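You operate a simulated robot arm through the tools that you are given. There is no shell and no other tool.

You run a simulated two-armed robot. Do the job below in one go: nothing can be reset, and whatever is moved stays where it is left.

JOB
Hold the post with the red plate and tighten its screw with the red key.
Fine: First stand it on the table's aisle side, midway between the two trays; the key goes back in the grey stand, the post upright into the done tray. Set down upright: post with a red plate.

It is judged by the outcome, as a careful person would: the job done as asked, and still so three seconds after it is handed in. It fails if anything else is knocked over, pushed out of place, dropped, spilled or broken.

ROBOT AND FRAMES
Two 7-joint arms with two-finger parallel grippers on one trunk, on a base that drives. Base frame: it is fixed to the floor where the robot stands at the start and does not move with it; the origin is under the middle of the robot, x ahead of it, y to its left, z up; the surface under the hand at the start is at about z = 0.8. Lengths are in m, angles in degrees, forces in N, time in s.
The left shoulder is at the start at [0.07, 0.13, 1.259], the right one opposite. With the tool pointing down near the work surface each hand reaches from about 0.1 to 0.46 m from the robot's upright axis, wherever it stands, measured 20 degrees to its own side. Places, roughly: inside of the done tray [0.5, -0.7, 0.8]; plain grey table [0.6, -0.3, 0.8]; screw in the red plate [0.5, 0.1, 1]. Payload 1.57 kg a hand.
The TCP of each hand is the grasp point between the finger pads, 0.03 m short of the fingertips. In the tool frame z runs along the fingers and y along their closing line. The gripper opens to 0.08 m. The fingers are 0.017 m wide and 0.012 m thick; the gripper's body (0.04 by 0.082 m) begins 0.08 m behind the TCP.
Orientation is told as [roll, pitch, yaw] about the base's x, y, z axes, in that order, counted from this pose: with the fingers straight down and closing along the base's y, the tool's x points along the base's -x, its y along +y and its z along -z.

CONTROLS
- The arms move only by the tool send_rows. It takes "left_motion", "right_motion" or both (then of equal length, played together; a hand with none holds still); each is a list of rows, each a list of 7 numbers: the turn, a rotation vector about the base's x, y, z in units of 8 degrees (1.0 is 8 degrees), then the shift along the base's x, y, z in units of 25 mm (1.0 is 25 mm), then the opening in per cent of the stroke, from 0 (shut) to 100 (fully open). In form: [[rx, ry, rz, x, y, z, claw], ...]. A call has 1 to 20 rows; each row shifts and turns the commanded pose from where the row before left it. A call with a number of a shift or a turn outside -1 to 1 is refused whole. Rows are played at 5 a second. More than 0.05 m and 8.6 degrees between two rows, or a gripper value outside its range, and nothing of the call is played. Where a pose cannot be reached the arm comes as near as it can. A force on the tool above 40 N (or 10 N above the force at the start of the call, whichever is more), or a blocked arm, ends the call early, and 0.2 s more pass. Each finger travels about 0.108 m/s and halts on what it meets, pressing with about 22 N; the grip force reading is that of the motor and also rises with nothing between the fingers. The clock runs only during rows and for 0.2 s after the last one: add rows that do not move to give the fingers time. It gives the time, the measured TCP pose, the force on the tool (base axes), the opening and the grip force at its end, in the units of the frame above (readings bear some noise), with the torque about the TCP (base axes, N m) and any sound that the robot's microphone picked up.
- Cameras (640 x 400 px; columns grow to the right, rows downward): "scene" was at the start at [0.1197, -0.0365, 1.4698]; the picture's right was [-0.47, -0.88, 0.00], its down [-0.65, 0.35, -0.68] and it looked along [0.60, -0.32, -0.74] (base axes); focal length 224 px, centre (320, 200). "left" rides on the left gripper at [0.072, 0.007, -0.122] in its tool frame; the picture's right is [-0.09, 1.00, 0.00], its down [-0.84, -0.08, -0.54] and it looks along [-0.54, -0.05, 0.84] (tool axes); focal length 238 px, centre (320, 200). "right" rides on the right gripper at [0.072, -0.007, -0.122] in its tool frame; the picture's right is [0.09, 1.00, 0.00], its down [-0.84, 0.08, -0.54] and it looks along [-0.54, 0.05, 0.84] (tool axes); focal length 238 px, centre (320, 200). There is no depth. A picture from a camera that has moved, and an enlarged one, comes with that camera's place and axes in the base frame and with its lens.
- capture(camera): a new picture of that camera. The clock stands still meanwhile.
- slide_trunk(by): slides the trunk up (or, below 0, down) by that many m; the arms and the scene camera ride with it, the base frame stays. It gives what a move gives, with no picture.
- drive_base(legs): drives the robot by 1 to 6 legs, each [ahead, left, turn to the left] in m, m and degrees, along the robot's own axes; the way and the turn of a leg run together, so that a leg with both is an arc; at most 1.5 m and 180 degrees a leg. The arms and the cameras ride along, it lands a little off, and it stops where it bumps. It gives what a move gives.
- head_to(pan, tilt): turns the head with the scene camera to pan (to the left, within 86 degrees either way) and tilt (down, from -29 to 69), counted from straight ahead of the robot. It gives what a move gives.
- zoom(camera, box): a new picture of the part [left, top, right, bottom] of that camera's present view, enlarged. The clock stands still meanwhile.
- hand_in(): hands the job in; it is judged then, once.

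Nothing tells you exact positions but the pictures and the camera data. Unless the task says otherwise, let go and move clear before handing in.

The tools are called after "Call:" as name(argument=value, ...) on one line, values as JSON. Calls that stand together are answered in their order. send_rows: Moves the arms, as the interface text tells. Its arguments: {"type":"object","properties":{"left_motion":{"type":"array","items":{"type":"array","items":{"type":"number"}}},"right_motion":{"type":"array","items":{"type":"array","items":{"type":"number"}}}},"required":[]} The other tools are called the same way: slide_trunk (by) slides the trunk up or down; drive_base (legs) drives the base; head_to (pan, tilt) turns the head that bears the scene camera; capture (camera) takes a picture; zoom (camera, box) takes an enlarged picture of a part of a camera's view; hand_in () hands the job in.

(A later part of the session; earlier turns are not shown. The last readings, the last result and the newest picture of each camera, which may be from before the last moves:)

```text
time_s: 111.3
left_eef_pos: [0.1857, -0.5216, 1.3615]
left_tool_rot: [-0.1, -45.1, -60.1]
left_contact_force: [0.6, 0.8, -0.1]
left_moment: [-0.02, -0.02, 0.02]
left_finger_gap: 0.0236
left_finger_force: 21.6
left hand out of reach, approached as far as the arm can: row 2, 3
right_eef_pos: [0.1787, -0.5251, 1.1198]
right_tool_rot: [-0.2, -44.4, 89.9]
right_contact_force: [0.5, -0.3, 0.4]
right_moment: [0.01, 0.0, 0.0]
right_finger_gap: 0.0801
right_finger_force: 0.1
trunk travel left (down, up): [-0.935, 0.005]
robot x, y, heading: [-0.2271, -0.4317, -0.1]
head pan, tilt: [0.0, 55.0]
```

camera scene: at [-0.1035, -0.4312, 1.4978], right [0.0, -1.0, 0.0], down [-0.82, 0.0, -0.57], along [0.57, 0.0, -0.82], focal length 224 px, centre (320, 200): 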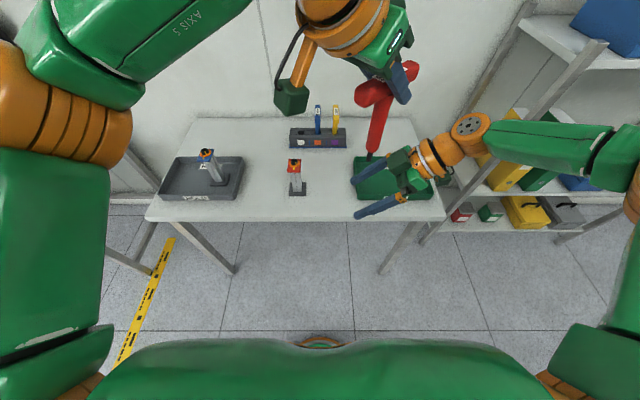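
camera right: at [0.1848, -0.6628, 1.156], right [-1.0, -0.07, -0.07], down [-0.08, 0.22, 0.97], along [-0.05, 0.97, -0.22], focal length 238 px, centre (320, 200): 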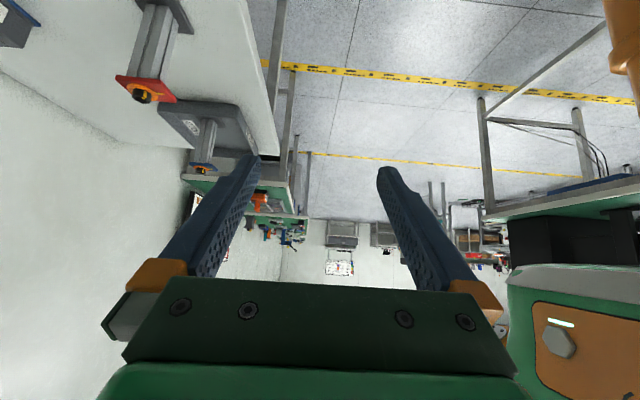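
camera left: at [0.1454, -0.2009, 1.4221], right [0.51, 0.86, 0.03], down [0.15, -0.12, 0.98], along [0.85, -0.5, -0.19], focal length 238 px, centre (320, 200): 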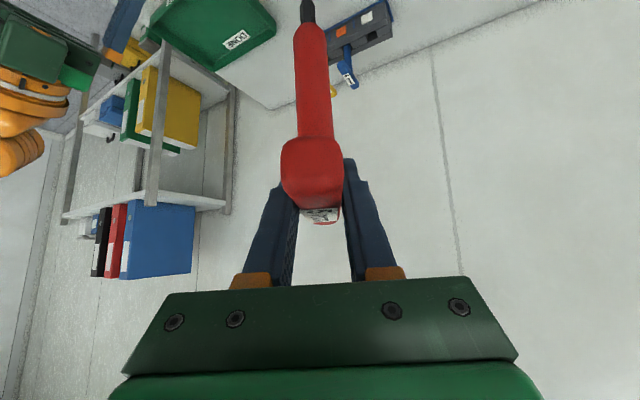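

Range is enough (0° to about -58°). I'll return the left yaw to 0 and drive so the right hand sits just to the right of the post, still high.

Call:
send_rows(left_motion=[[0, 0, 1, 0, 0, 0, 5], [0, 0, 1, 0, 0, 0, 5], [0, 0, 1, 0, 0, 0, 5], [0, 0, 1, 0, 0, 0, 5], [0, 0, 1, 0, 0, 0, 5], [0, 0, 1, 0, 0, 0, 5], [0, 0, 1, 0, 0, 0, 5], [0, 0, 0.5, 0, 0, 0, 5], [0, 0, 0, 0, 0, 0, 5]])

Call:
drive_base(legs=[[0, 0.06, 0], [0.255, 0, 0]])

Call:
capture(camera="right")

Call:
capture(camera="left")

Call:
capture(camera="scene")

```text
time_s: 113.3
left_eef_pos: [0.187, -0.5214, 1.3598]
left_tool_rot: [-0.1, -45.0, 0.0]
left_contact_force: [-0.5, 0.0, -1.4]
left_moment: [0.04, 0.01, -0.01]
left_finger_gap: 0.0237
left_finger_force: 22.5
right_eef_pos: [0.1787, -0.5251, 1.1208]
right_tool_rot: [-0.2, -44.7, 89.9]
right_contact_force: [0.3, 0.3, 0.2]
right_moment: [0.01, -0.01, -0.01]
right_finger_gap: 0.0798
right_finger_force: 0.1
trunk travel left (down, up): [-0.935, 0.005]
robot x, y, heading: [-0.2239, -0.4297, -0.1]
head pan, tilt: [0.0, 55.0]
```

```text
time_s: 115.7
left_eef_pos: [0.4406, -0.4634, 1.3615]
left_tool_rot: [0.0, -45.2, -0.2]
left_contact_force: [0.0, 0.2, -1.0]
left_moment: [0.02, -0.03, 0.0]
left_finger_gap: 0.0236
left_finger_force: 22.1
right_eef_pos: [0.4354, -0.4658, 1.1212]
right_tool_rot: [-0.3, -44.5, 90.1]
right_contact_force: [0.4, 0.1, 0.2]
right_moment: [0.0, -0.01, -0.02]
right_finger_gap: 0.0797
right_finger_force: 0.0
trunk travel left (down, up): [-0.935, 0.005]
robot x, y, heading: [0.0338, -0.3715, -0.1]
head pan, tilt: [0.0, 55.0]
```

```text
taken
camera right: at [0.4398, -0.6048, 1.1573], right [-1.0, -0.06, -0.07], down [-0.08, 0.22, 0.97], along [-0.05, 0.97, -0.22], focal length 238 px, centre (320, 200)
```

right: 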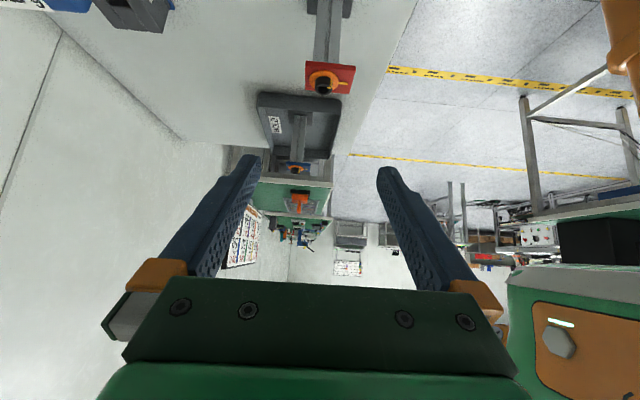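

```text
taken
camera left: at [0.3035, -0.4571, 1.3977], right [0.07, 1.0, 0.06], down [0.21, -0.08, 0.98], along [0.98, -0.05, -0.21], focal length 238 px, centre (320, 200)
```

left: 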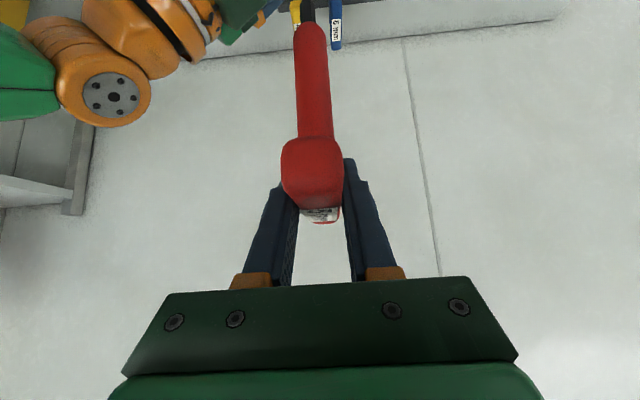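

```text
taken
camera scene: at [0.1508, -0.3723, 1.4982], right [0.0, -1.0, 0.0], down [-0.82, 0.0, -0.58], along [0.58, 0.0, -0.82], focal length 224 px, centre (320, 200)
```

scene: 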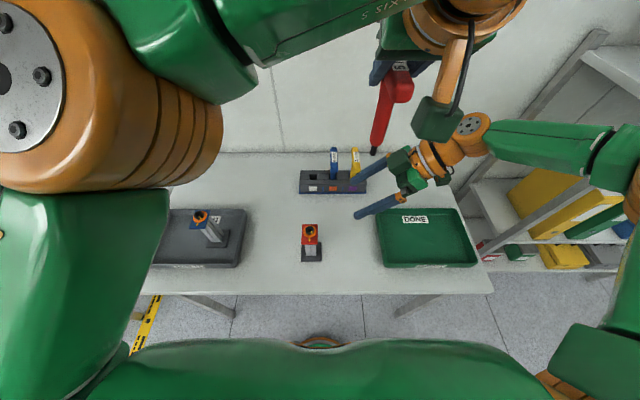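

Positions look consistent (column x≈0.433). Lowering the trunk most of the way, then checking.

Call:
slide_trunk(by=-0.2)

Call:
capture(camera="right")

Call:
capture(camera="scene")

```text
time_s: 117.9
left_eef_pos: [0.444, -0.4644, 1.1609]
left_tool_rot: [-0.1, -45.1, -0.2]
left_contact_force: [-0.3, 0.5, -1.8]
left_moment: [-0.02, 0.0, 0.0]
left_finger_gap: 0.0237
left_finger_force: 22.2
right_eef_pos: [0.4385, -0.4657, 0.9194]
right_tool_rot: [-0.2, -44.5, 89.9]
right_contact_force: [-0.4, -0.7, 0.2]
right_moment: [-0.01, 0.02, 0.0]
right_finger_gap: 0.0799
right_finger_force: 0.1
trunk travel left (down, up): [-0.735, 0.205]
robot x, y, heading: [0.0329, -0.3745, 0.0]
head pan, tilt: [0.0, 55.0]
```

```text
taken
camera right: at [0.4434, -0.6041, 0.956], right [-1.0, -0.06, -0.07], down [-0.08, 0.22, 0.97], along [-0.05, 0.97, -0.22], focal length 238 px, centre (320, 200)
```

right: 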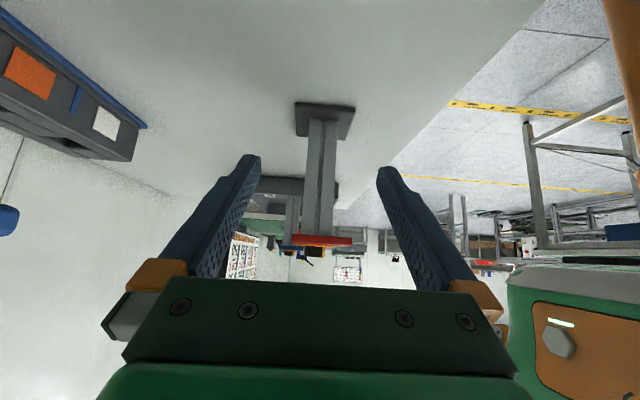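

```text
taken
camera scene: at [0.1556, -0.3715, 1.2978], right [0.0, -1.0, 0.0], down [-0.82, 0.0, -0.57], along [0.57, 0.0, -0.82], focal length 224 px, centre (320, 200)
```

scene: 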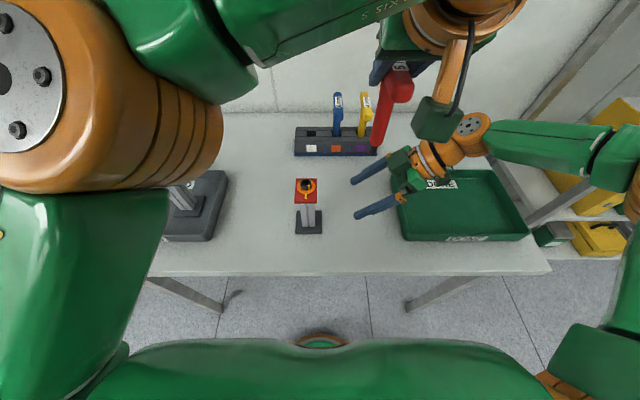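

Column is at x≈0.431; I'll shift the right hand 7 mm back to line up, lower the last bit and drive left toward the post.

Call:
send_rows(right_motion=[[0, 0, 0, -0.28, 0, 0, 100], [0, 0, 0, 0, 0, 0, 100]])

Call:
slide_trunk(by=-0.046)

Call:
drive_base(legs=[[0, 0.09, 0]])

Call:
capture(camera="right")

Call:
capture(camera="scene")

```text
time_s: 118.5
left_eef_pos: [0.4446, -0.4639, 1.161]
left_tool_rot: [0.0, -45.1, -0.2]
left_contact_force: [0.8, -0.3, -1.6]
left_moment: [0.02, -0.01, -0.02]
left_finger_gap: 0.0235
left_finger_force: 21.6
right_eef_pos: [0.4313, -0.4671, 0.9203]
right_tool_rot: [0.0, -44.5, 90.0]
right_contact_force: [-0.1, -0.9, -0.2]
right_moment: [0.02, 0.01, -0.02]
right_finger_gap: 0.0801
right_finger_force: 0.0
trunk travel left (down, up): [-0.735, 0.205]
robot x, y, heading: [0.0335, -0.3776, -0.0]
head pan, tilt: [0.0, 55.0]
```

```text
time_s: 119.4
left_eef_pos: [0.4437, -0.4632, 1.1143]
left_tool_rot: [-0.1, -45.0, -0.2]
left_contact_force: [0.6, -0.4, -1.2]
left_moment: [0.03, -0.02, -0.02]
left_finger_gap: 0.0237
left_finger_force: 21.8
right_eef_pos: [0.431, -0.4664, 0.8739]
right_tool_rot: [-0.1, -44.4, 90.0]
right_contact_force: [-0.1, -0.4, 1.2]
right_moment: [0.02, -0.02, 0.01]
right_finger_gap: 0.08
right_finger_force: 0.0
trunk travel left (down, up): [-0.689, 0.251]
robot x, y, heading: [0.0354, -0.373, -0.3]
head pan, tilt: [0.0, 55.0]
```

```text
time_s: 120.5
left_eef_pos: [0.4448, -0.3745, 1.1137]
left_tool_rot: [0.1, -45.0, -0.3]
left_contact_force: [0.3, -0.8, -1.4]
left_moment: [-0.02, -0.01, -0.01]
left_finger_gap: 0.0236
left_finger_force: 22.0
right_eef_pos: [0.4307, -0.3782, 0.8735]
right_tool_rot: [-0.1, -44.5, 89.9]
right_contact_force: [0.5, 0.5, -0.7]
right_moment: [0.04, -0.01, -0.01]
right_finger_gap: 0.08
right_finger_force: 0.0
trunk travel left (down, up): [-0.689, 0.251]
robot x, y, heading: [0.035, -0.2833, -0.2]
head pan, tilt: [0.0, 55.0]
```

```text
taken
camera right: at [0.4367, -0.516, 0.9095], right [-1.0, -0.06, -0.07], down [-0.08, 0.22, 0.97], along [-0.05, 0.97, -0.22], focal length 238 px, centre (320, 200)
```

right: 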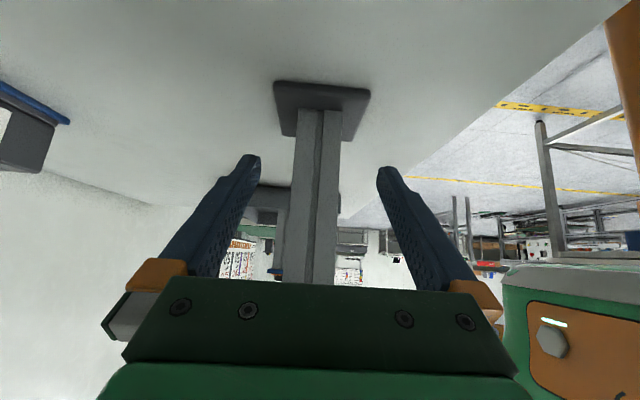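

```text
taken
camera scene: at [0.156, -0.284, 1.2518], right [0.0, -1.0, 0.0], down [-0.82, 0.0, -0.57], along [0.57, 0.0, -0.82], focal length 224 px, centre (320, 200)
```

scene: 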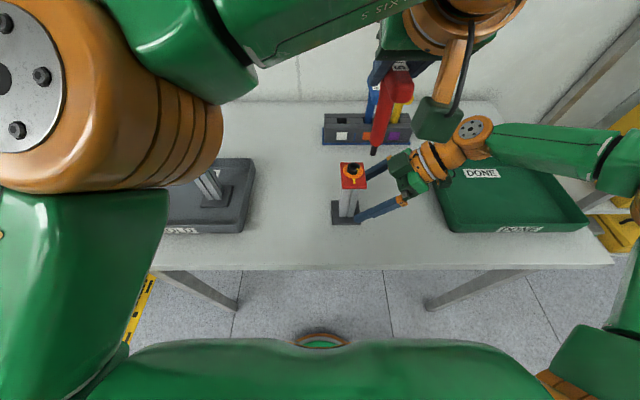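

Fingers are starting to straddle the column, well centred. Driving the last 3 cm.

Call:
drive_base(legs=[[0, 0.033, 0]])

Call:
capture(camera="right")

Call:
capture(camera="left")

Call:
zoom(camera="scene", box=[300, 90, 460, 230])

```text
time_s: 121.3
left_eef_pos: [0.445, -0.3454, 1.1147]
left_tool_rot: [0.2, -45.0, -0.4]
left_contact_force: [0.1, 0.0, -1.4]
left_moment: [0.02, -0.04, 0.03]
left_finger_gap: 0.0238
left_finger_force: 21.9
right_eef_pos: [0.4321, -0.3465, 0.8734]
right_tool_rot: [-0.1, -44.6, 90.0]
right_contact_force: [0.3, 0.3, 0.2]
right_moment: [0.01, -0.02, -0.01]
right_finger_gap: 0.0799
right_finger_force: 0.1
trunk travel left (down, up): [-0.689, 0.251]
robot x, y, heading: [0.0359, -0.2533, -0.0]
head pan, tilt: [0.0, 55.0]
```

```text
taken
camera right: at [0.4367, -0.4852, 0.9091], right [-1.0, -0.06, -0.07], down [-0.08, 0.21, 0.97], along [-0.05, 0.97, -0.22], focal length 238 px, centre (320, 200)
```

right: 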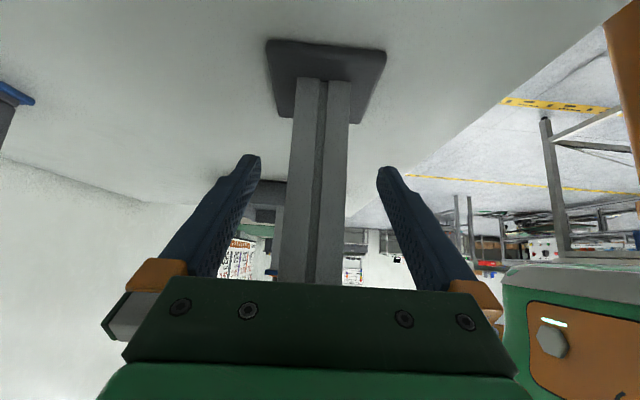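

```text
taken
camera left: at [0.3083, -0.3382, 1.1503], right [0.07, 1.0, 0.07], down [0.21, -0.08, 0.97], along [0.98, -0.05, -0.21], focal length 238 px, centre (320, 200)
```

left: 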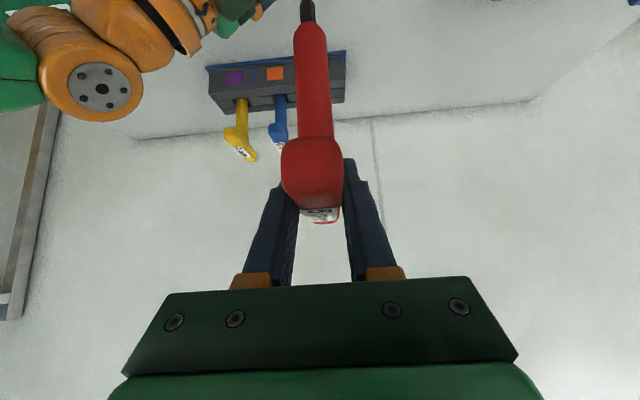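

```text
2.86 times, centred on (380, 160) of scene
camera zoom: at [0.1561, -0.2535, 1.2518], right [0.0, -1.0, 0.0], down [-0.82, 0.01, -0.57], along [0.57, 0.0, -0.82], focal length 640 px, centre (149, 314)
```

zoom: 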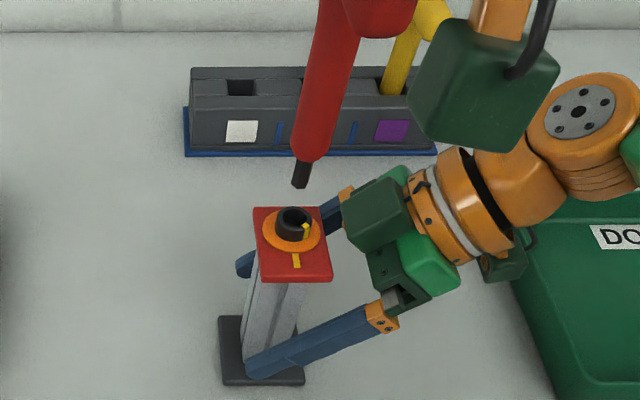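

The right hand surrounds the column. Closing it to hold the post.

Call:
send_rows(right_motion=[[0, 0, 0, 0, 0, 0, 60], [0, 0, 0, 0, 0, 0, 45], [0, 0, 0, 0, 0, 0, 20], [0, 0, 0, 0, 0, 0, 20], [0, 0, 0, 0, 0, 0, 20], [0, 0, 0, 0, 0, 0, 20]])

Call:
capture(camera="right")

Call:
zoom(camera="scene", box=[340, 100, 420, 170])

Call:
zoom(camera="left", box=[260, 0, 380, 75])

```text
time_s: 122.7
left_eef_pos: [0.4457, -0.3427, 1.1149]
left_tool_rot: [0.1, -45.1, -0.3]
left_contact_force: [0.6, 0.1, -1.6]
left_moment: [0.02, 0.01, 0.04]
left_finger_gap: 0.0235
left_finger_force: 21.7
right_eef_pos: [0.4315, -0.3448, 0.8731]
right_tool_rot: [-0.1, -44.5, 89.9]
right_contact_force: [1.3, -1.6, 1.5]
right_moment: [0.1, 0.1, 0.01]
right_finger_gap: 0.0319
right_finger_force: 21.7
trunk travel left (down, up): [-0.689, 0.251]
robot x, y, heading: [0.0318, -0.2474, -0.3]
head pan, tilt: [0.0, 55.0]
```

```text
taken
camera right: at [0.4367, -0.4827, 0.9099], right [-1.0, -0.06, -0.07], down [-0.08, 0.22, 0.97], along [-0.05, 0.97, -0.22], focal length 238 px, centre (320, 200)
```

right: 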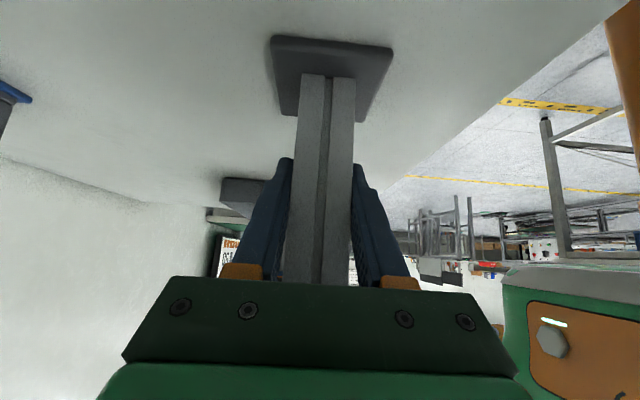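

```text
5.71 times, centred on (380, 135) of scene
camera zoom: at [0.1561, -0.2499, 1.2518], right [0.0, -1.0, 0.0], down [-0.82, 0.0, -0.57], along [0.57, 0.0, -0.82], focal length 1279 px, centre (-23, 571)
```

zoom: 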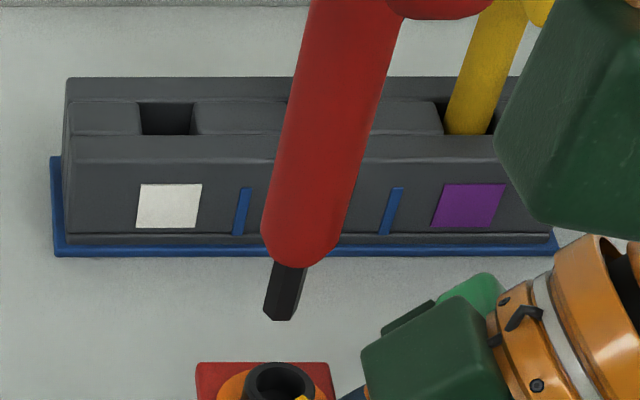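

```text
5.33 times, centred on (320, 38) of left
camera zoom: at [0.3083, -0.3349, 1.1506], right [0.07, 1.0, 0.06], down [0.21, -0.08, 0.97], along [0.98, -0.05, -0.21], focal length 1271 px, centre (320, 1067)
```

zoom: 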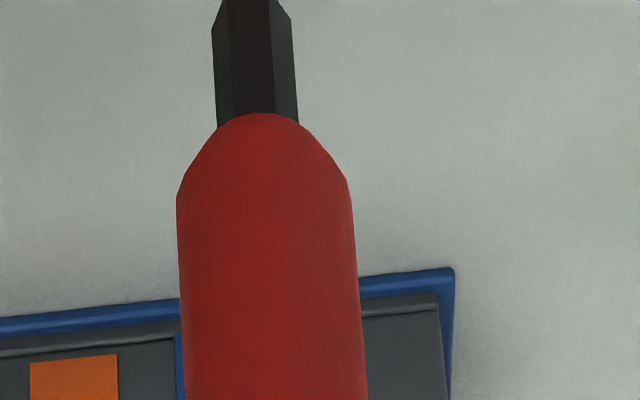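

The post is held firmly. Now aligning the key: the tip appears ~6 mm too far left and ~25 mm above. I'll zoom for exact screw and tip positions.

Call:
zoom(camera="scene", box=[350, 135, 410, 175])

Call:
send_rows(left_motion=[[0, 0, 0, 0, -0.22, 0, 5], [0, 0, 0, 0, 0, -0.3, 5], [0, 0, 0, 0, 0, -0.3, 5], [0, 0, 0, 0, 0, 0, 5], [0, 0, 0, 0, 0, 0, 5]])

Call:
zoom(camera="scene", box=[350, 135, 410, 175])

```text
10.00 times, centred on (380, 155) of scene
camera zoom: at [0.1561, -0.2499, 1.2518], right [0.0, -1.0, 0.0], down [-0.82, 0.0, -0.57], along [0.57, 0.0, -0.82], focal length 2239 px, centre (-280, 650)
```

zoom: 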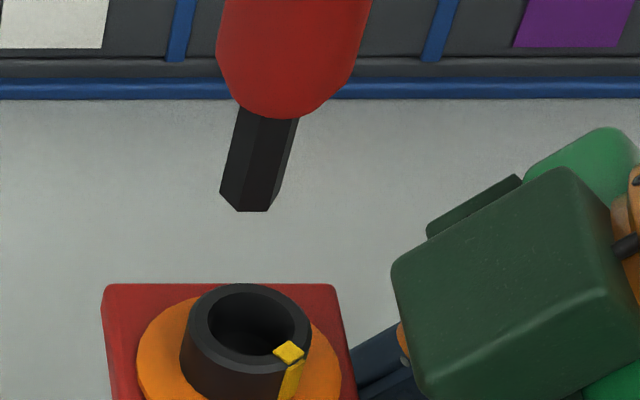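

```text
time_s: 123.9
left_eef_pos: [0.4437, -0.3467, 1.0985]
left_tool_rot: [-0.2, -44.9, -0.1]
left_contact_force: [0.7, -0.2, -2.2]
left_moment: [-0.01, 0.0, -0.01]
left_finger_gap: 0.0237
left_finger_force: 22.0
right_eef_pos: [0.4316, -0.3446, 0.8731]
right_tool_rot: [-0.1, -44.5, 89.8]
right_contact_force: [1.2, -1.6, 1.6]
right_moment: [0.11, 0.08, -0.02]
right_finger_gap: 0.032
right_finger_force: 22.4
trunk travel left (down, up): [-0.689, 0.251]
robot x, y, heading: [0.0319, -0.2479, -0.2]
head pan, tilt: [0.0, 55.0]
```

```text
10.00 times, centred on (380, 155) of scene
camera zoom: at [0.1561, -0.2498, 1.2518], right [0.0, -1.0, 0.0], down [-0.82, 0.0, -0.57], along [0.57, 0.0, -0.82], focal length 2239 px, centre (-280, 650)
```

zoom: 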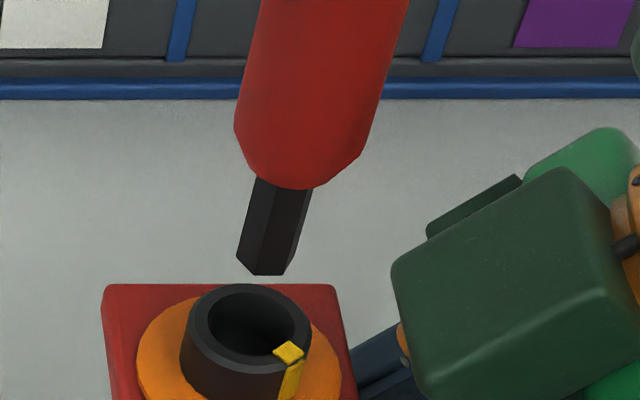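

Tip is about 9.5 mm above the screw and needs about -8.5 mm in x and +2 mm in y. Adjusting and rechecking.

Call:
send_rows(left_motion=[[0, 0, 0, -0.34, 0.09, 0, 5], [0, 0, 0, 0, 0, 0, 5], [0, 0, 0, 0, 0, 0, 5]])

Call:
zoom(camera="scene", box=[350, 135, 410, 175])

```text
time_s: 124.7
left_eef_pos: [0.4359, -0.3445, 1.0995]
left_tool_rot: [0.0, -45.0, -0.2]
left_contact_force: [0.4, 0.6, -0.8]
left_moment: [0.04, -0.02, 0.03]
left_finger_gap: 0.0238
left_finger_force: 21.9
right_eef_pos: [0.4325, -0.3449, 0.8724]
right_tool_rot: [-0.2, -44.5, 89.8]
right_contact_force: [1.4, -2.0, 1.6]
right_moment: [0.1, 0.12, -0.01]
right_finger_gap: 0.0318
right_finger_force: 21.9
trunk travel left (down, up): [-0.689, 0.251]
robot x, y, heading: [0.0368, -0.2504, -0.3]
head pan, tilt: [0.0, 55.0]
```

```text
10.00 times, centred on (380, 155) of scene
camera zoom: at [0.156, -0.2497, 1.2518], right [0.0, -1.0, 0.0], down [-0.82, 0.0, -0.57], along [0.57, 0.0, -0.82], focal length 2239 px, centre (-280, 650)
```

zoom: 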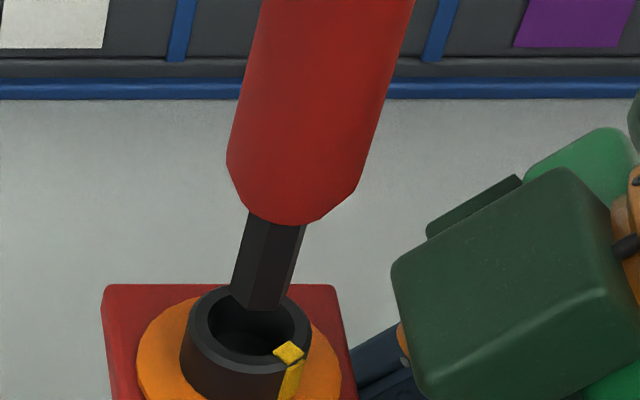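

Alignment looks right now. Descending slowly, checking the view on the way.

Call:
send_rows(left_motion=[[0, 0, 0, 0, 0, -0.16, 5], [0, 0, 0, 0, 0, -0.16, 5], [0, 0, 0, 0, 0, 0, 5]])

Call:
zoom(camera="scene", box=[350, 135, 410, 175])

```text
time_s: 125.5
left_eef_pos: [0.4368, -0.3439, 1.0919]
left_tool_rot: [-0.1, -45.1, -0.3]
left_contact_force: [0.1, 0.7, -1.5]
left_moment: [0.03, -0.02, -0.01]
left_finger_gap: 0.0236
left_finger_force: 22.2
right_eef_pos: [0.4311, -0.3433, 0.8724]
right_tool_rot: [-0.1, -44.6, 89.9]
right_contact_force: [1.0, -1.7, 0.8]
right_moment: [0.12, 0.1, -0.02]
right_finger_gap: 0.0319
right_finger_force: 21.9
trunk travel left (down, up): [-0.689, 0.251]
robot x, y, heading: [0.0344, -0.2516, -0.5]
head pan, tilt: [0.0, 55.0]
```

```text
10.00 times, centred on (380, 155) of scene
camera zoom: at [0.156, -0.2497, 1.2518], right [0.0, -1.0, 0.0], down [-0.82, 0.0, -0.57], along [0.57, 0.0, -0.82], focal length 2239 px, centre (-280, 650)
```

zoom: 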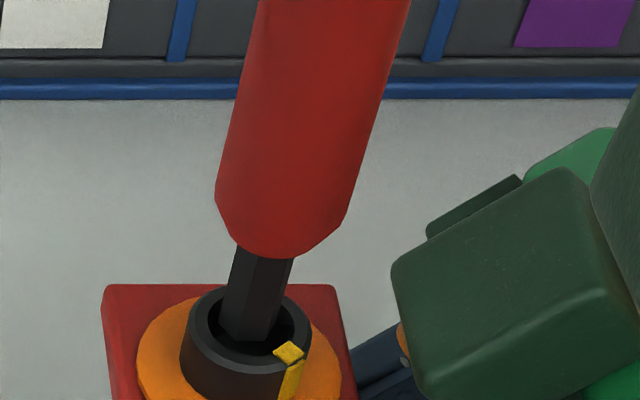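

Call:
send_rows(left_motion=[[0, 0, 0, 0, 0, -0.12, 5], [0, 0, 0, 0, 0, -0.12, 5], [0, 0, 0, 0, 0, 0, 5]])

Call:
zoom(camera="scene", box=[350, 135, 410, 175])

```text
time_s: 126.3
left_eef_pos: [0.4366, -0.3449, 1.0856]
left_tool_rot: [0.0, -45.0, -0.2]
left_contact_force: [-0.2, 0.1, -0.5]
left_moment: [0.0, -0.04, -0.02]
left_finger_gap: 0.0235
left_finger_force: 22.2
right_eef_pos: [0.4315, -0.3436, 0.8738]
right_tool_rot: [-0.1, -44.5, 89.9]
right_contact_force: [1.5, -0.8, 1.8]
right_moment: [0.12, 0.07, 0.0]
right_finger_gap: 0.0318
right_finger_force: 22.3
trunk travel left (down, up): [-0.689, 0.251]
robot x, y, heading: [0.0315, -0.2476, -0.1]
head pan, tilt: [0.0, 55.0]
```

```text
10.00 times, centred on (380, 155) of scene
camera zoom: at [0.156, -0.2497, 1.2518], right [0.0, -1.0, 0.0], down [-0.82, 0.0, -0.57], along [0.57, 0.0, -0.82], focal length 2239 px, centre (-280, 650)
```

zoom: 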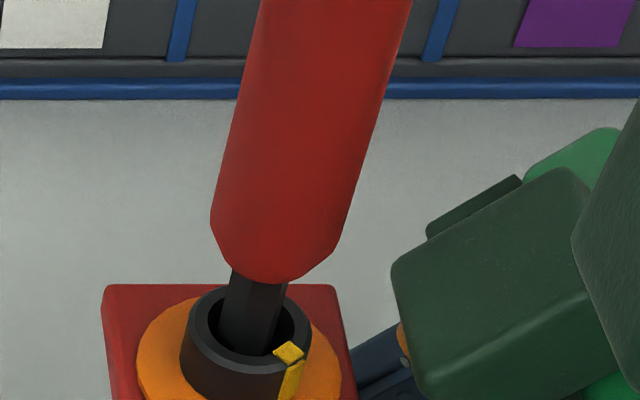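

Call:
send_rows(left_motion=[[0, 0, 0, 0, 0, -0.12, 5], [0, 0, 0, 0, 0, -0.12, 5], [0, 0, 0, 0, 0, 0, 5]])

Call:
zoom(camera="scene", box=[350, 135, 410, 175])

```text
time_s: 127.1
left_eef_pos: [0.4376, -0.3455, 1.08]
left_tool_rot: [-0.2, -45.1, -0.1]
left_contact_force: [-0.9, -0.7, 17.4]
left_moment: [-0.01, 0.05, 0.0]
left_finger_gap: 0.0237
left_finger_force: 22.4
right_eef_pos: [0.4307, -0.3448, 0.8732]
right_tool_rot: [-0.2, -44.5, 89.9]
right_contact_force: [3.0, -0.3, -4.8]
right_moment: [0.41, 0.01, -0.05]
right_finger_gap: 0.0319
right_finger_force: 21.8
trunk travel left (down, up): [-0.689, 0.251]
robot x, y, heading: [0.0321, -0.2465, -0.3]
head pan, tilt: [0.0, 55.0]
```

```text
10.00 times, centred on (380, 155) of scene
camera zoom: at [0.1553, -0.2492, 1.252], right [0.0, -1.0, 0.0], down [-0.82, 0.0, -0.57], along [0.57, 0.0, -0.82], focal length 2239 px, centre (-280, 650)
```

zoom: 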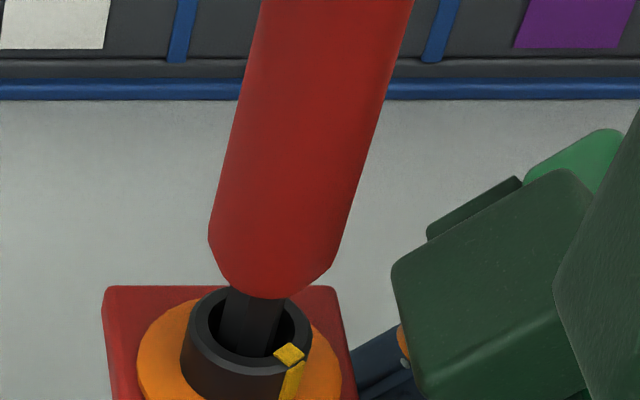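

The tip has bottomed in the socket (about 8 mm deep, 17 N). I'll ease the pressure slightly and begin turning clockwise in small steps.

Call:
send_rows(left_motion=[[0, 0, 0, 0, 0, 0.04, 5], [0, 0, -0.5, 0, -0.011, 0, 5], [0, 0, -0.5, 0, -0.011, 0, 5], [0, 0, -0.5, -0.002, -0.011, 0, 5], [0, 0, -0.5, -0.002, -0.011, 0, 5], [0, 0, 0, 0, 0, 0, 5]])

Call:
zoom(camera="scene", box=[350, 135, 410, 175])

```text
time_s: 128.5
left_eef_pos: [0.4368, -0.3473, 1.0804]
left_tool_rot: [0.0, -44.9, -16.3]
left_contact_force: [0.9, -0.8, 1.2]
left_moment: [-0.24, -0.12, -0.05]
left_finger_gap: 0.0238
left_finger_force: 22.0
right_eef_pos: [0.4312, -0.3434, 0.8739]
right_tool_rot: [-0.1, -44.5, 89.9]
right_contact_force: [-1.1, 1.1, 0.6]
right_moment: [-0.02, 0.06, 0.03]
right_finger_gap: 0.032
right_finger_force: 22.0
trunk travel left (down, up): [-0.689, 0.251]
robot x, y, heading: [0.0346, -0.2511, -0.2]
head pan, tilt: [0.0, 55.0]
```

```text
10.00 times, centred on (380, 155) of scene
camera zoom: at [0.156, -0.2493, 1.2518], right [0.0, -1.0, 0.0], down [-0.82, 0.0, -0.57], along [0.57, 0.0, -0.82], focal length 2239 px, centre (-280, 650)
```

zoom: 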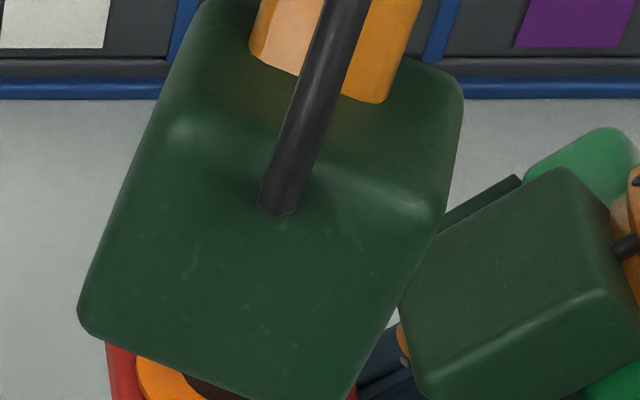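

The left camera box now hides the screw in this view. I'll turn further (to -32°), and then look.

Call:
send_rows(left_motion=[[0, 0, -0.5, -0.003, -0.01, 0, 5], [0, 0, -0.5, -0.003, -0.01, 0, 5], [0, 0, -0.5, -0.003, -0.01, 0, 5], [0, 0, -0.5, -0.003, -0.01, 0, 5], [0, 0, 0, 0, 0, 0, 5]])

Call:
capture(camera="scene")

Call:
capture(camera="left")

```text
time_s: 129.7
left_eef_pos: [0.4351, -0.3471, 1.0786]
left_tool_rot: [-0.2, -45.1, -32.3]
left_contact_force: [3.3, -4.1, -0.5]
left_moment: [-0.51, -0.47, 0.06]
left_finger_gap: 0.0235
left_finger_force: 21.7
right_eef_pos: [0.4319, -0.344, 0.8734]
right_tool_rot: [0.0, -44.5, 89.9]
right_contact_force: [-4.3, 4.4, -0.1]
right_moment: [-0.21, -0.16, -0.01]
right_finger_gap: 0.0316
right_finger_force: 22.1
trunk travel left (down, up): [-0.689, 0.251]
robot x, y, heading: [0.0351, -0.2511, -0.3]
head pan, tilt: [0.0, 55.0]
```

```text
taken
camera scene: at [0.1561, -0.2495, 1.2518], right [0.0, -1.0, 0.0], down [-0.82, 0.0, -0.57], along [0.57, 0.0, -0.82], focal length 224 px, centre (320, 200)
```

scene: 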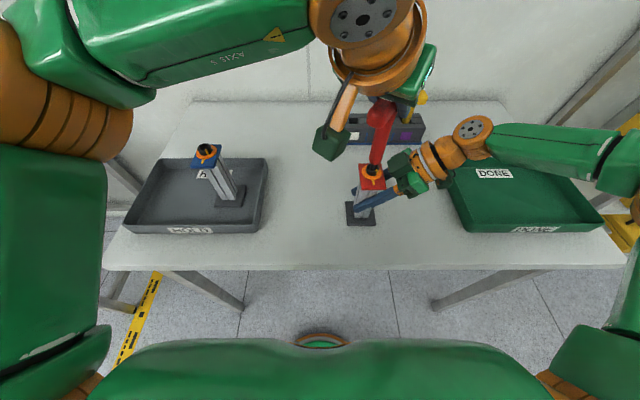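

```text
taken
camera left: at [0.3239, -0.2682, 1.1165], right [0.59, 0.81, 0.06], down [0.14, -0.18, 0.97], along [0.8, -0.56, -0.21], focal length 238 px, centre (320, 200)
```

left: 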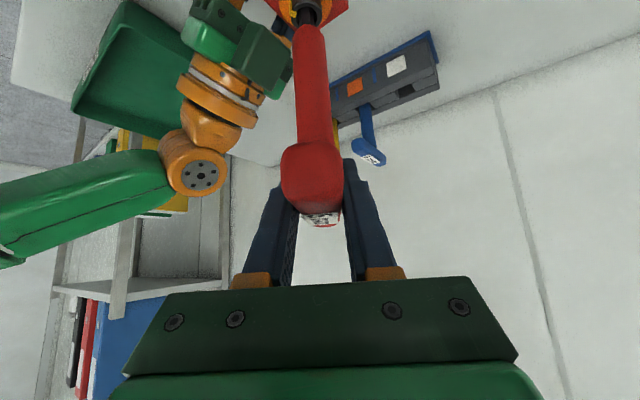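

Call:
zoom(camera="scene", box=[340, 150, 400, 190])

Call:
zoom(camera="left", box=[250, 0, 370, 75])

```text
10.00 times, centred on (370, 170) of scene
camera zoom: at [0.1561, -0.2495, 1.2518], right [0.0, -1.0, 0.0], down [-0.82, 0.0, -0.57], along [0.57, 0.0, -0.82], focal length 2239 px, centre (-180, 500)
```

zoom: 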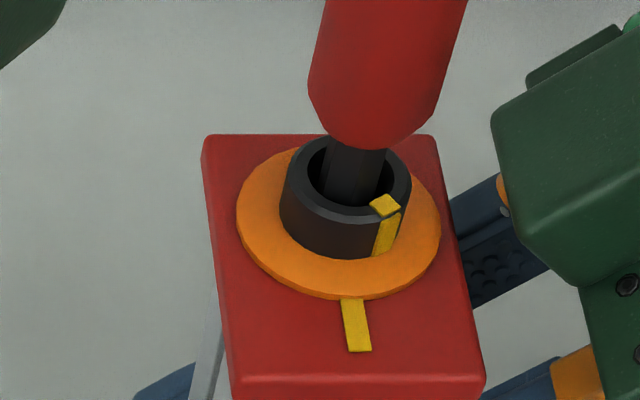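

```text
5.33 times, centred on (310, 38) of left
camera zoom: at [0.3239, -0.2682, 1.1165], right [0.59, 0.81, 0.06], down [0.14, -0.18, 0.97], along [0.8, -0.56, -0.21], focal length 1271 px, centre (373, 1067)
```

zoom: 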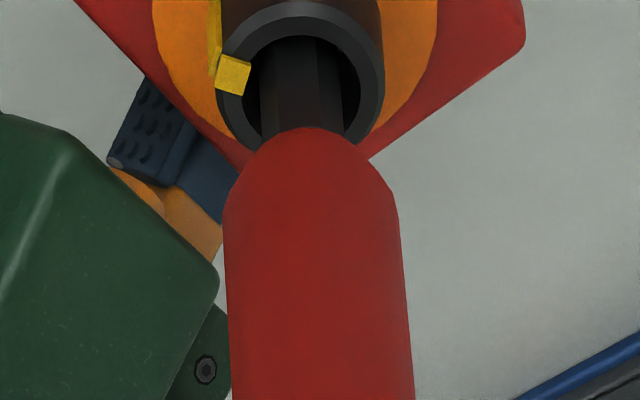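

The screw's yellow mark has not moved yet, so the hex is not engaged. There is a side load, so I'll centre the hand a little and press down gently to let the hex drop in.

Call:
send_rows(left_motion=[[0, 0, 0, 0.05, -0.06, 0, 5], [0, 0, 0, 0, 0, 0, 5]])

Call:
send_rows(left_motion=[[0, 0, 0, 0, 0, -0.08, 5], [0, 0, 0, 0, 0, 0, 5]])

```text
time_s: 130.3
left_eef_pos: [0.4371, -0.3473, 1.08]
left_tool_rot: [-0.2, -45.1, -32.3]
left_contact_force: [-1.6, 0.7, 1.5]
left_moment: [0.11, 0.06, 0.03]
left_finger_gap: 0.0238
left_finger_force: 22.4
right_eef_pos: [0.4313, -0.3443, 0.8727]
right_tool_rot: [-0.1, -44.5, 89.9]
right_contact_force: [-0.8, -0.6, 1.1]
right_moment: [0.2, 0.19, 0.0]
right_finger_gap: 0.032
right_finger_force: 22.2
trunk travel left (down, up): [-0.689, 0.251]
robot x, y, heading: [0.037, -0.2519, -0.2]
head pan, tilt: [0.0, 55.0]
```

```text
time_s: 130.9
left_eef_pos: [0.4377, -0.3489, 1.0788]
left_tool_rot: [-0.2, -45.1, -32.2]
left_contact_force: [-0.3, -1.3, 17.7]
left_moment: [-0.18, 0.13, 0.04]
left_finger_gap: 0.0239
left_finger_force: 22.1
right_eef_pos: [0.4312, -0.3442, 0.8728]
right_tool_rot: [-0.1, -44.5, 90.0]
right_contact_force: [5.0, 1.0, -5.8]
right_moment: [0.19, -0.01, -0.18]
right_finger_gap: 0.032
right_finger_force: 21.7
trunk travel left (down, up): [-0.689, 0.251]
robot x, y, heading: [0.0328, -0.2501, -0.2]
head pan, tilt: [0.0, 55.0]
```

Bottomed again with 17 N and side load gone. Turning now while keeping that pressure.

Call:
send_rows(left_motion=[[0, 0, -0.5, -0.004, -0.01, 0, 5], [0, 0, -0.5, -0.004, -0.01, 0, 5], [0, 0, 0, 0, 0, 0, 5]])

Call:
zoom(camera="scene", box=[340, 150, 400, 190])

```text
time_s: 131.7
left_eef_pos: [0.4363, -0.3481, 1.078]
left_tool_rot: [-0.1, -45.0, -40.2]
left_contact_force: [-0.9, -1.1, 16.1]
left_moment: [-0.16, 0.13, 0.06]
left_finger_gap: 0.0238
left_finger_force: 21.7
right_eef_pos: [0.4303, -0.3443, 0.8733]
right_tool_rot: [-0.1, -44.4, 89.9]
right_contact_force: [4.2, 0.5, -3.6]
right_moment: [-0.03, 0.05, 0.0]
right_finger_gap: 0.0319
right_finger_force: 21.5
trunk travel left (down, up): [-0.689, 0.251]
robot x, y, heading: [0.0332, -0.2449, -0.3]
head pan, tilt: [0.0, 55.0]
```

```text
10.00 times, centred on (370, 170) of scene
camera zoom: at [0.1558, -0.2494, 1.2518], right [0.0, -1.0, 0.0], down [-0.82, 0.0, -0.57], along [0.57, 0.0, -0.82], focal length 2239 px, centre (-180, 500)
```

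zoom: 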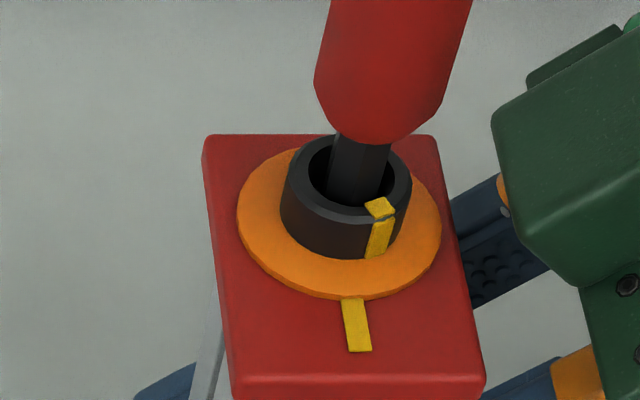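

The mark moved by about 8°, so it now drives when pressed. About 37° remain. I'll turn on to -56°, then ratchet back.

Call:
send_rows(left_motion=[[0, 0, -0.5, -0.004, -0.009, 0, 5], [0, 0, -0.5, -0.004, -0.009, 0, 5], [0, 0, -0.5, -0.005, -0.008, 0, 5], [0, 0, 0, 0, 0, 0, 5]])

Call:
zoom(camera="scene", box=[340, 150, 400, 190])

```text
time_s: 132.7
left_eef_pos: [0.4355, -0.349, 1.0781]
left_tool_rot: [0.0, -45.0, -52.3]
left_contact_force: [-1.8, -0.3, 13.2]
left_moment: [0.0, 0.34, 0.04]
left_finger_gap: 0.0237
left_finger_force: 21.6
right_eef_pos: [0.4328, -0.3449, 0.8741]
right_tool_rot: [-0.1, -44.5, 90.0]
right_contact_force: [4.3, -0.4, -5.3]
right_moment: [0.06, 0.19, -0.13]
right_finger_gap: 0.0318
right_finger_force: 22.0
trunk travel left (down, up): [-0.689, 0.251]
robot x, y, heading: [0.0322, -0.2508, 0.1]
head pan, tilt: [0.0, 55.0]
```

```text
10.00 times, centred on (370, 170) of scene
camera zoom: at [0.1556, -0.2493, 1.2518], right [0.0, -1.0, 0.0], down [-0.82, 0.0, -0.57], along [0.57, 0.0, -0.82], focal length 2239 px, centre (-180, 500)
```

zoom: 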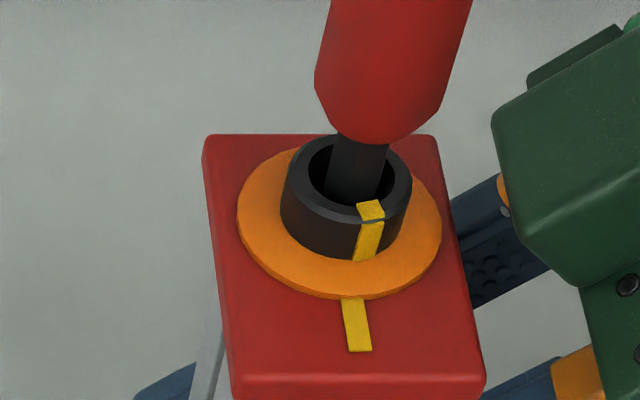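

About 26° remain. I'll ratchet: lift the key a few mm, turn the hand back 40°, re-seat and press.

Call:
send_rows(left_motion=[[0, 0, 0, 0, 0, 0.12, 5], [0, 0, 0, 0, 0, 0.1, 5], [0, 0, 1, 0.0116, 0.0186, 0, 5], [0, 0, 1, 0.0116, 0.0186, 0, 5], [0, 0, 1, 0.0116, 0.0186, 0, 5], [0, 0, 1, 0.0116, 0.0186, 0, 5], [0, 0, 1, 0.0116, 0.0186, 0, 5], [0, 0, 0, 0, 0, 0, 5]])

Call:
zoom(camera="scene", box=[340, 150, 400, 190])

Call:
zoom(camera="left", box=[250, 0, 370, 75])

```text
time_s: 134.5
left_eef_pos: [0.4386, -0.3473, 1.084]
left_tool_rot: [0.0, -45.0, -12.2]
left_contact_force: [0.1, -0.4, -1.9]
left_moment: [0.01, 0.06, -0.01]
left_finger_gap: 0.0239
left_finger_force: 22.4
right_eef_pos: [0.4311, -0.3432, 0.873]
right_tool_rot: [-0.1, -44.5, 89.9]
right_contact_force: [0.4, 0.4, -0.1]
right_moment: [-0.11, 0.17, 0.02]
right_finger_gap: 0.0321
right_finger_force: 22.0
trunk travel left (down, up): [-0.689, 0.251]
robot x, y, heading: [0.0321, -0.251, -0.3]
head pan, tilt: [0.0, 55.0]
```

```text
10.00 times, centred on (370, 170) of scene
camera zoom: at [0.1559, -0.2496, 1.2518], right [0.0, -1.0, 0.0], down [-0.82, 0.0, -0.57], along [0.57, 0.0, -0.82], focal length 2239 px, centre (-180, 500)
```

zoom: 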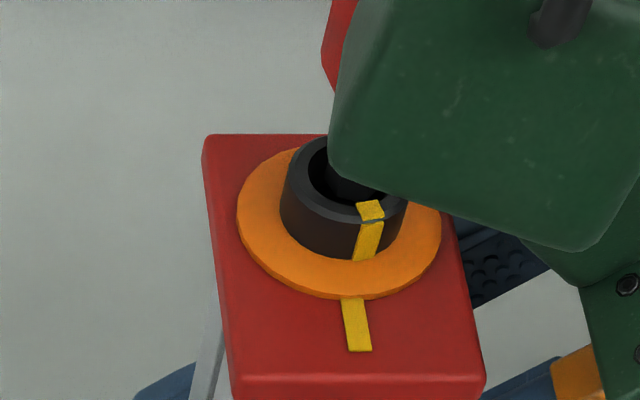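

```text
5.33 times, centred on (310, 38) of left
camera zoom: at [0.3058, -0.312, 1.1202], right [0.27, 0.96, 0.06], down [0.19, -0.12, 0.97], along [0.94, -0.25, -0.21], focal length 1271 px, centre (373, 1067)
```

zoom: 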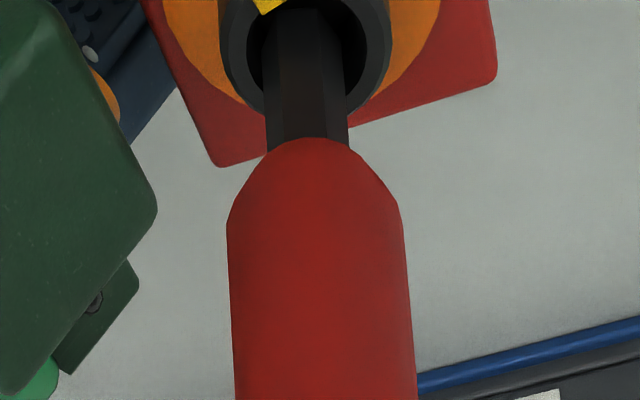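

Call:
send_rows(left_motion=[[0, 0, 0, 0, 0, -0.12, 5], [0, 0, 0, 0, 0, -0.12, 5], [0, 0, 0, 0, 0, 0, 5]])

Call:
send_rows(left_motion=[[0, 0, -0.5, -0.001, -0.011, 0, 5], [0, 0, -0.5, -0.002, -0.011, 0, 5], [0, 0, -0.5, -0.002, -0.011, 0, 5], [0, 0, 0, 0, 0, 0, 5]])

Call:
zoom(camera="scene", box=[340, 150, 400, 190])

```text
time_s: 135.3
left_eef_pos: [0.4376, -0.3464, 1.0791]
left_tool_rot: [-0.2, -45.0, -12.1]
left_contact_force: [-4.9, -0.1, 9.8]
left_moment: [-0.02, 0.54, -0.01]
left_finger_gap: 0.0236
left_finger_force: 22.5
right_eef_pos: [0.4313, -0.3442, 0.8739]
right_tool_rot: [0.0, -44.6, 89.9]
right_contact_force: [5.4, 0.0, -1.9]
right_moment: [0.26, 0.27, -0.1]
right_finger_gap: 0.0317
right_finger_force: 21.8
trunk travel left (down, up): [-0.689, 0.251]
robot x, y, heading: [0.0323, -0.2527, -0.3]
head pan, tilt: [0.0, 55.0]
```

```text
time_s: 136.3
left_eef_pos: [0.4386, -0.3472, 1.0777]
left_tool_rot: [-0.1, -45.0, -24.2]
left_contact_force: [-0.3, -1.5, 18.1]
left_moment: [-0.1, 0.09, 0.01]
left_finger_gap: 0.0235
left_finger_force: 21.7
right_eef_pos: [0.4308, -0.3434, 0.8735]
right_tool_rot: [0.0, -44.5, 89.9]
right_contact_force: [5.5, -1.1, -3.3]
right_moment: [0.02, 0.02, -0.03]
right_finger_gap: 0.0316
right_finger_force: 22.1
trunk travel left (down, up): [-0.689, 0.251]
robot x, y, heading: [0.0363, -0.2477, -0.4]
head pan, tilt: [0.0, 55.0]
```

```text
10.00 times, centred on (370, 170) of scene
camera zoom: at [0.1558, -0.2494, 1.2519], right [0.0, -1.0, 0.0], down [-0.82, 0.0, -0.57], along [0.57, 0.0, -0.82], focal length 2239 px, centre (-180, 500)
```

zoom: 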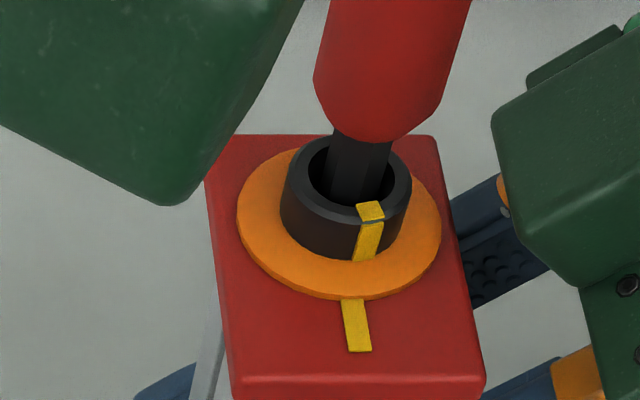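

The mark did not move this time, so the hex engages only at certain angles. I'll keep turning with pressure and watch where it catches.

Call:
send_rows(left_motion=[[0, 0, -0.5, -0.003, -0.01, 0, 5], [0, 0, -0.5, -0.003, -0.01, 0, 5], [0, 0, -0.5, -0.003, -0.01, 0, 5], [0, 0, 0, 0, 0, 0, 5]])

Call:
zoom(camera="scene", box=[340, 150, 400, 190])

Call:
zoom(camera="left", box=[250, 0, 370, 75])

```text
time_s: 137.3
left_eef_pos: [0.4369, -0.348, 1.0782]
left_tool_rot: [-0.1, -45.0, -36.3]
left_contact_force: [-1.0, -0.5, 17.1]
left_moment: [0.06, 0.08, 0.05]
left_finger_gap: 0.0236
left_finger_force: 22.1
right_eef_pos: [0.4305, -0.344, 0.8724]
right_tool_rot: [-0.2, -44.5, 89.9]
right_contact_force: [4.5, -0.5, -4.6]
right_moment: [-0.08, 0.09, 0.04]
right_finger_gap: 0.0319
right_finger_force: 21.8
trunk travel left (down, up): [-0.689, 0.251]
robot x, y, heading: [0.0301, -0.2495, 0.1]
head pan, tilt: [0.0, 55.0]
```

```text
10.00 times, centred on (370, 170) of scene
camera zoom: at [0.1555, -0.2494, 1.2519], right [0.0, -1.0, 0.0], down [-0.82, 0.0, -0.57], along [0.57, 0.0, -0.82], focal length 2239 px, centre (-180, 500)
```

zoom: 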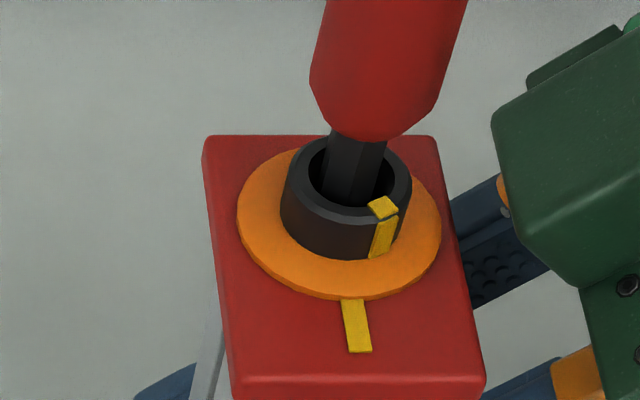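

```text
5.33 times, centred on (310, 38) of left
camera zoom: at [0.3309, -0.2622, 1.1144], right [0.64, 0.76, 0.06], down [0.12, -0.18, 0.98], along [0.76, -0.62, -0.21], focal length 1271 px, centre (373, 1067)
```

zoom: 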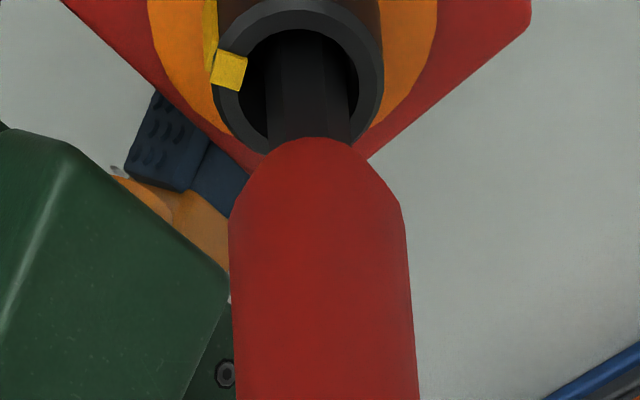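

Strangely the mark moved back a little. Let me look closer at the socket from both cameras before continuing.

Call:
zoom(camera="scene", box=[358, 160, 388, 180])

Call:
zoom(camera="left", box=[275, 0, 345, 40])

```text
16.00 times, centred on (373, 170) of scene
camera zoom: at [0.1555, -0.2494, 1.2519], right [0.0, -1.0, 0.0], down [-0.82, 0.0, -0.57], along [0.57, 0.0, -0.82], focal length 3582 px, centre (-528, 680)
```

zoom: 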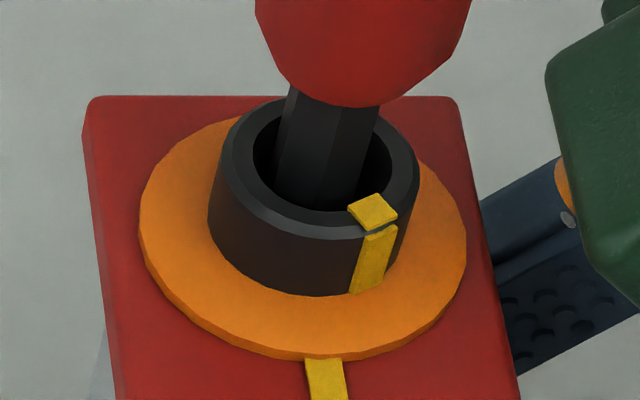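

```text
9.14 times, centred on (310, 20) of left
camera zoom: at [0.3309, -0.2622, 1.1144], right [0.64, 0.76, 0.06], down [0.12, -0.18, 0.98], along [0.76, -0.62, -0.21], focal length 2179 px, centre (411, 1846)
```

zoom: 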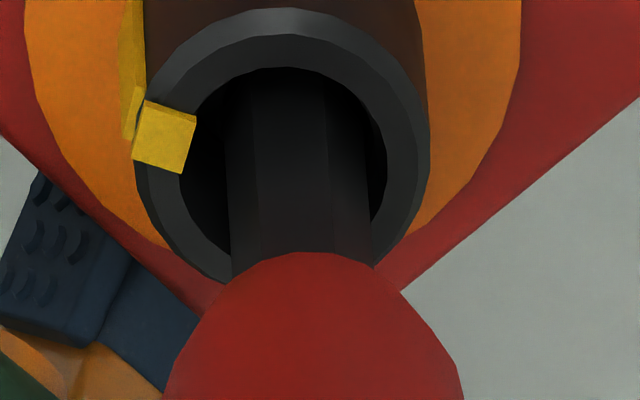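

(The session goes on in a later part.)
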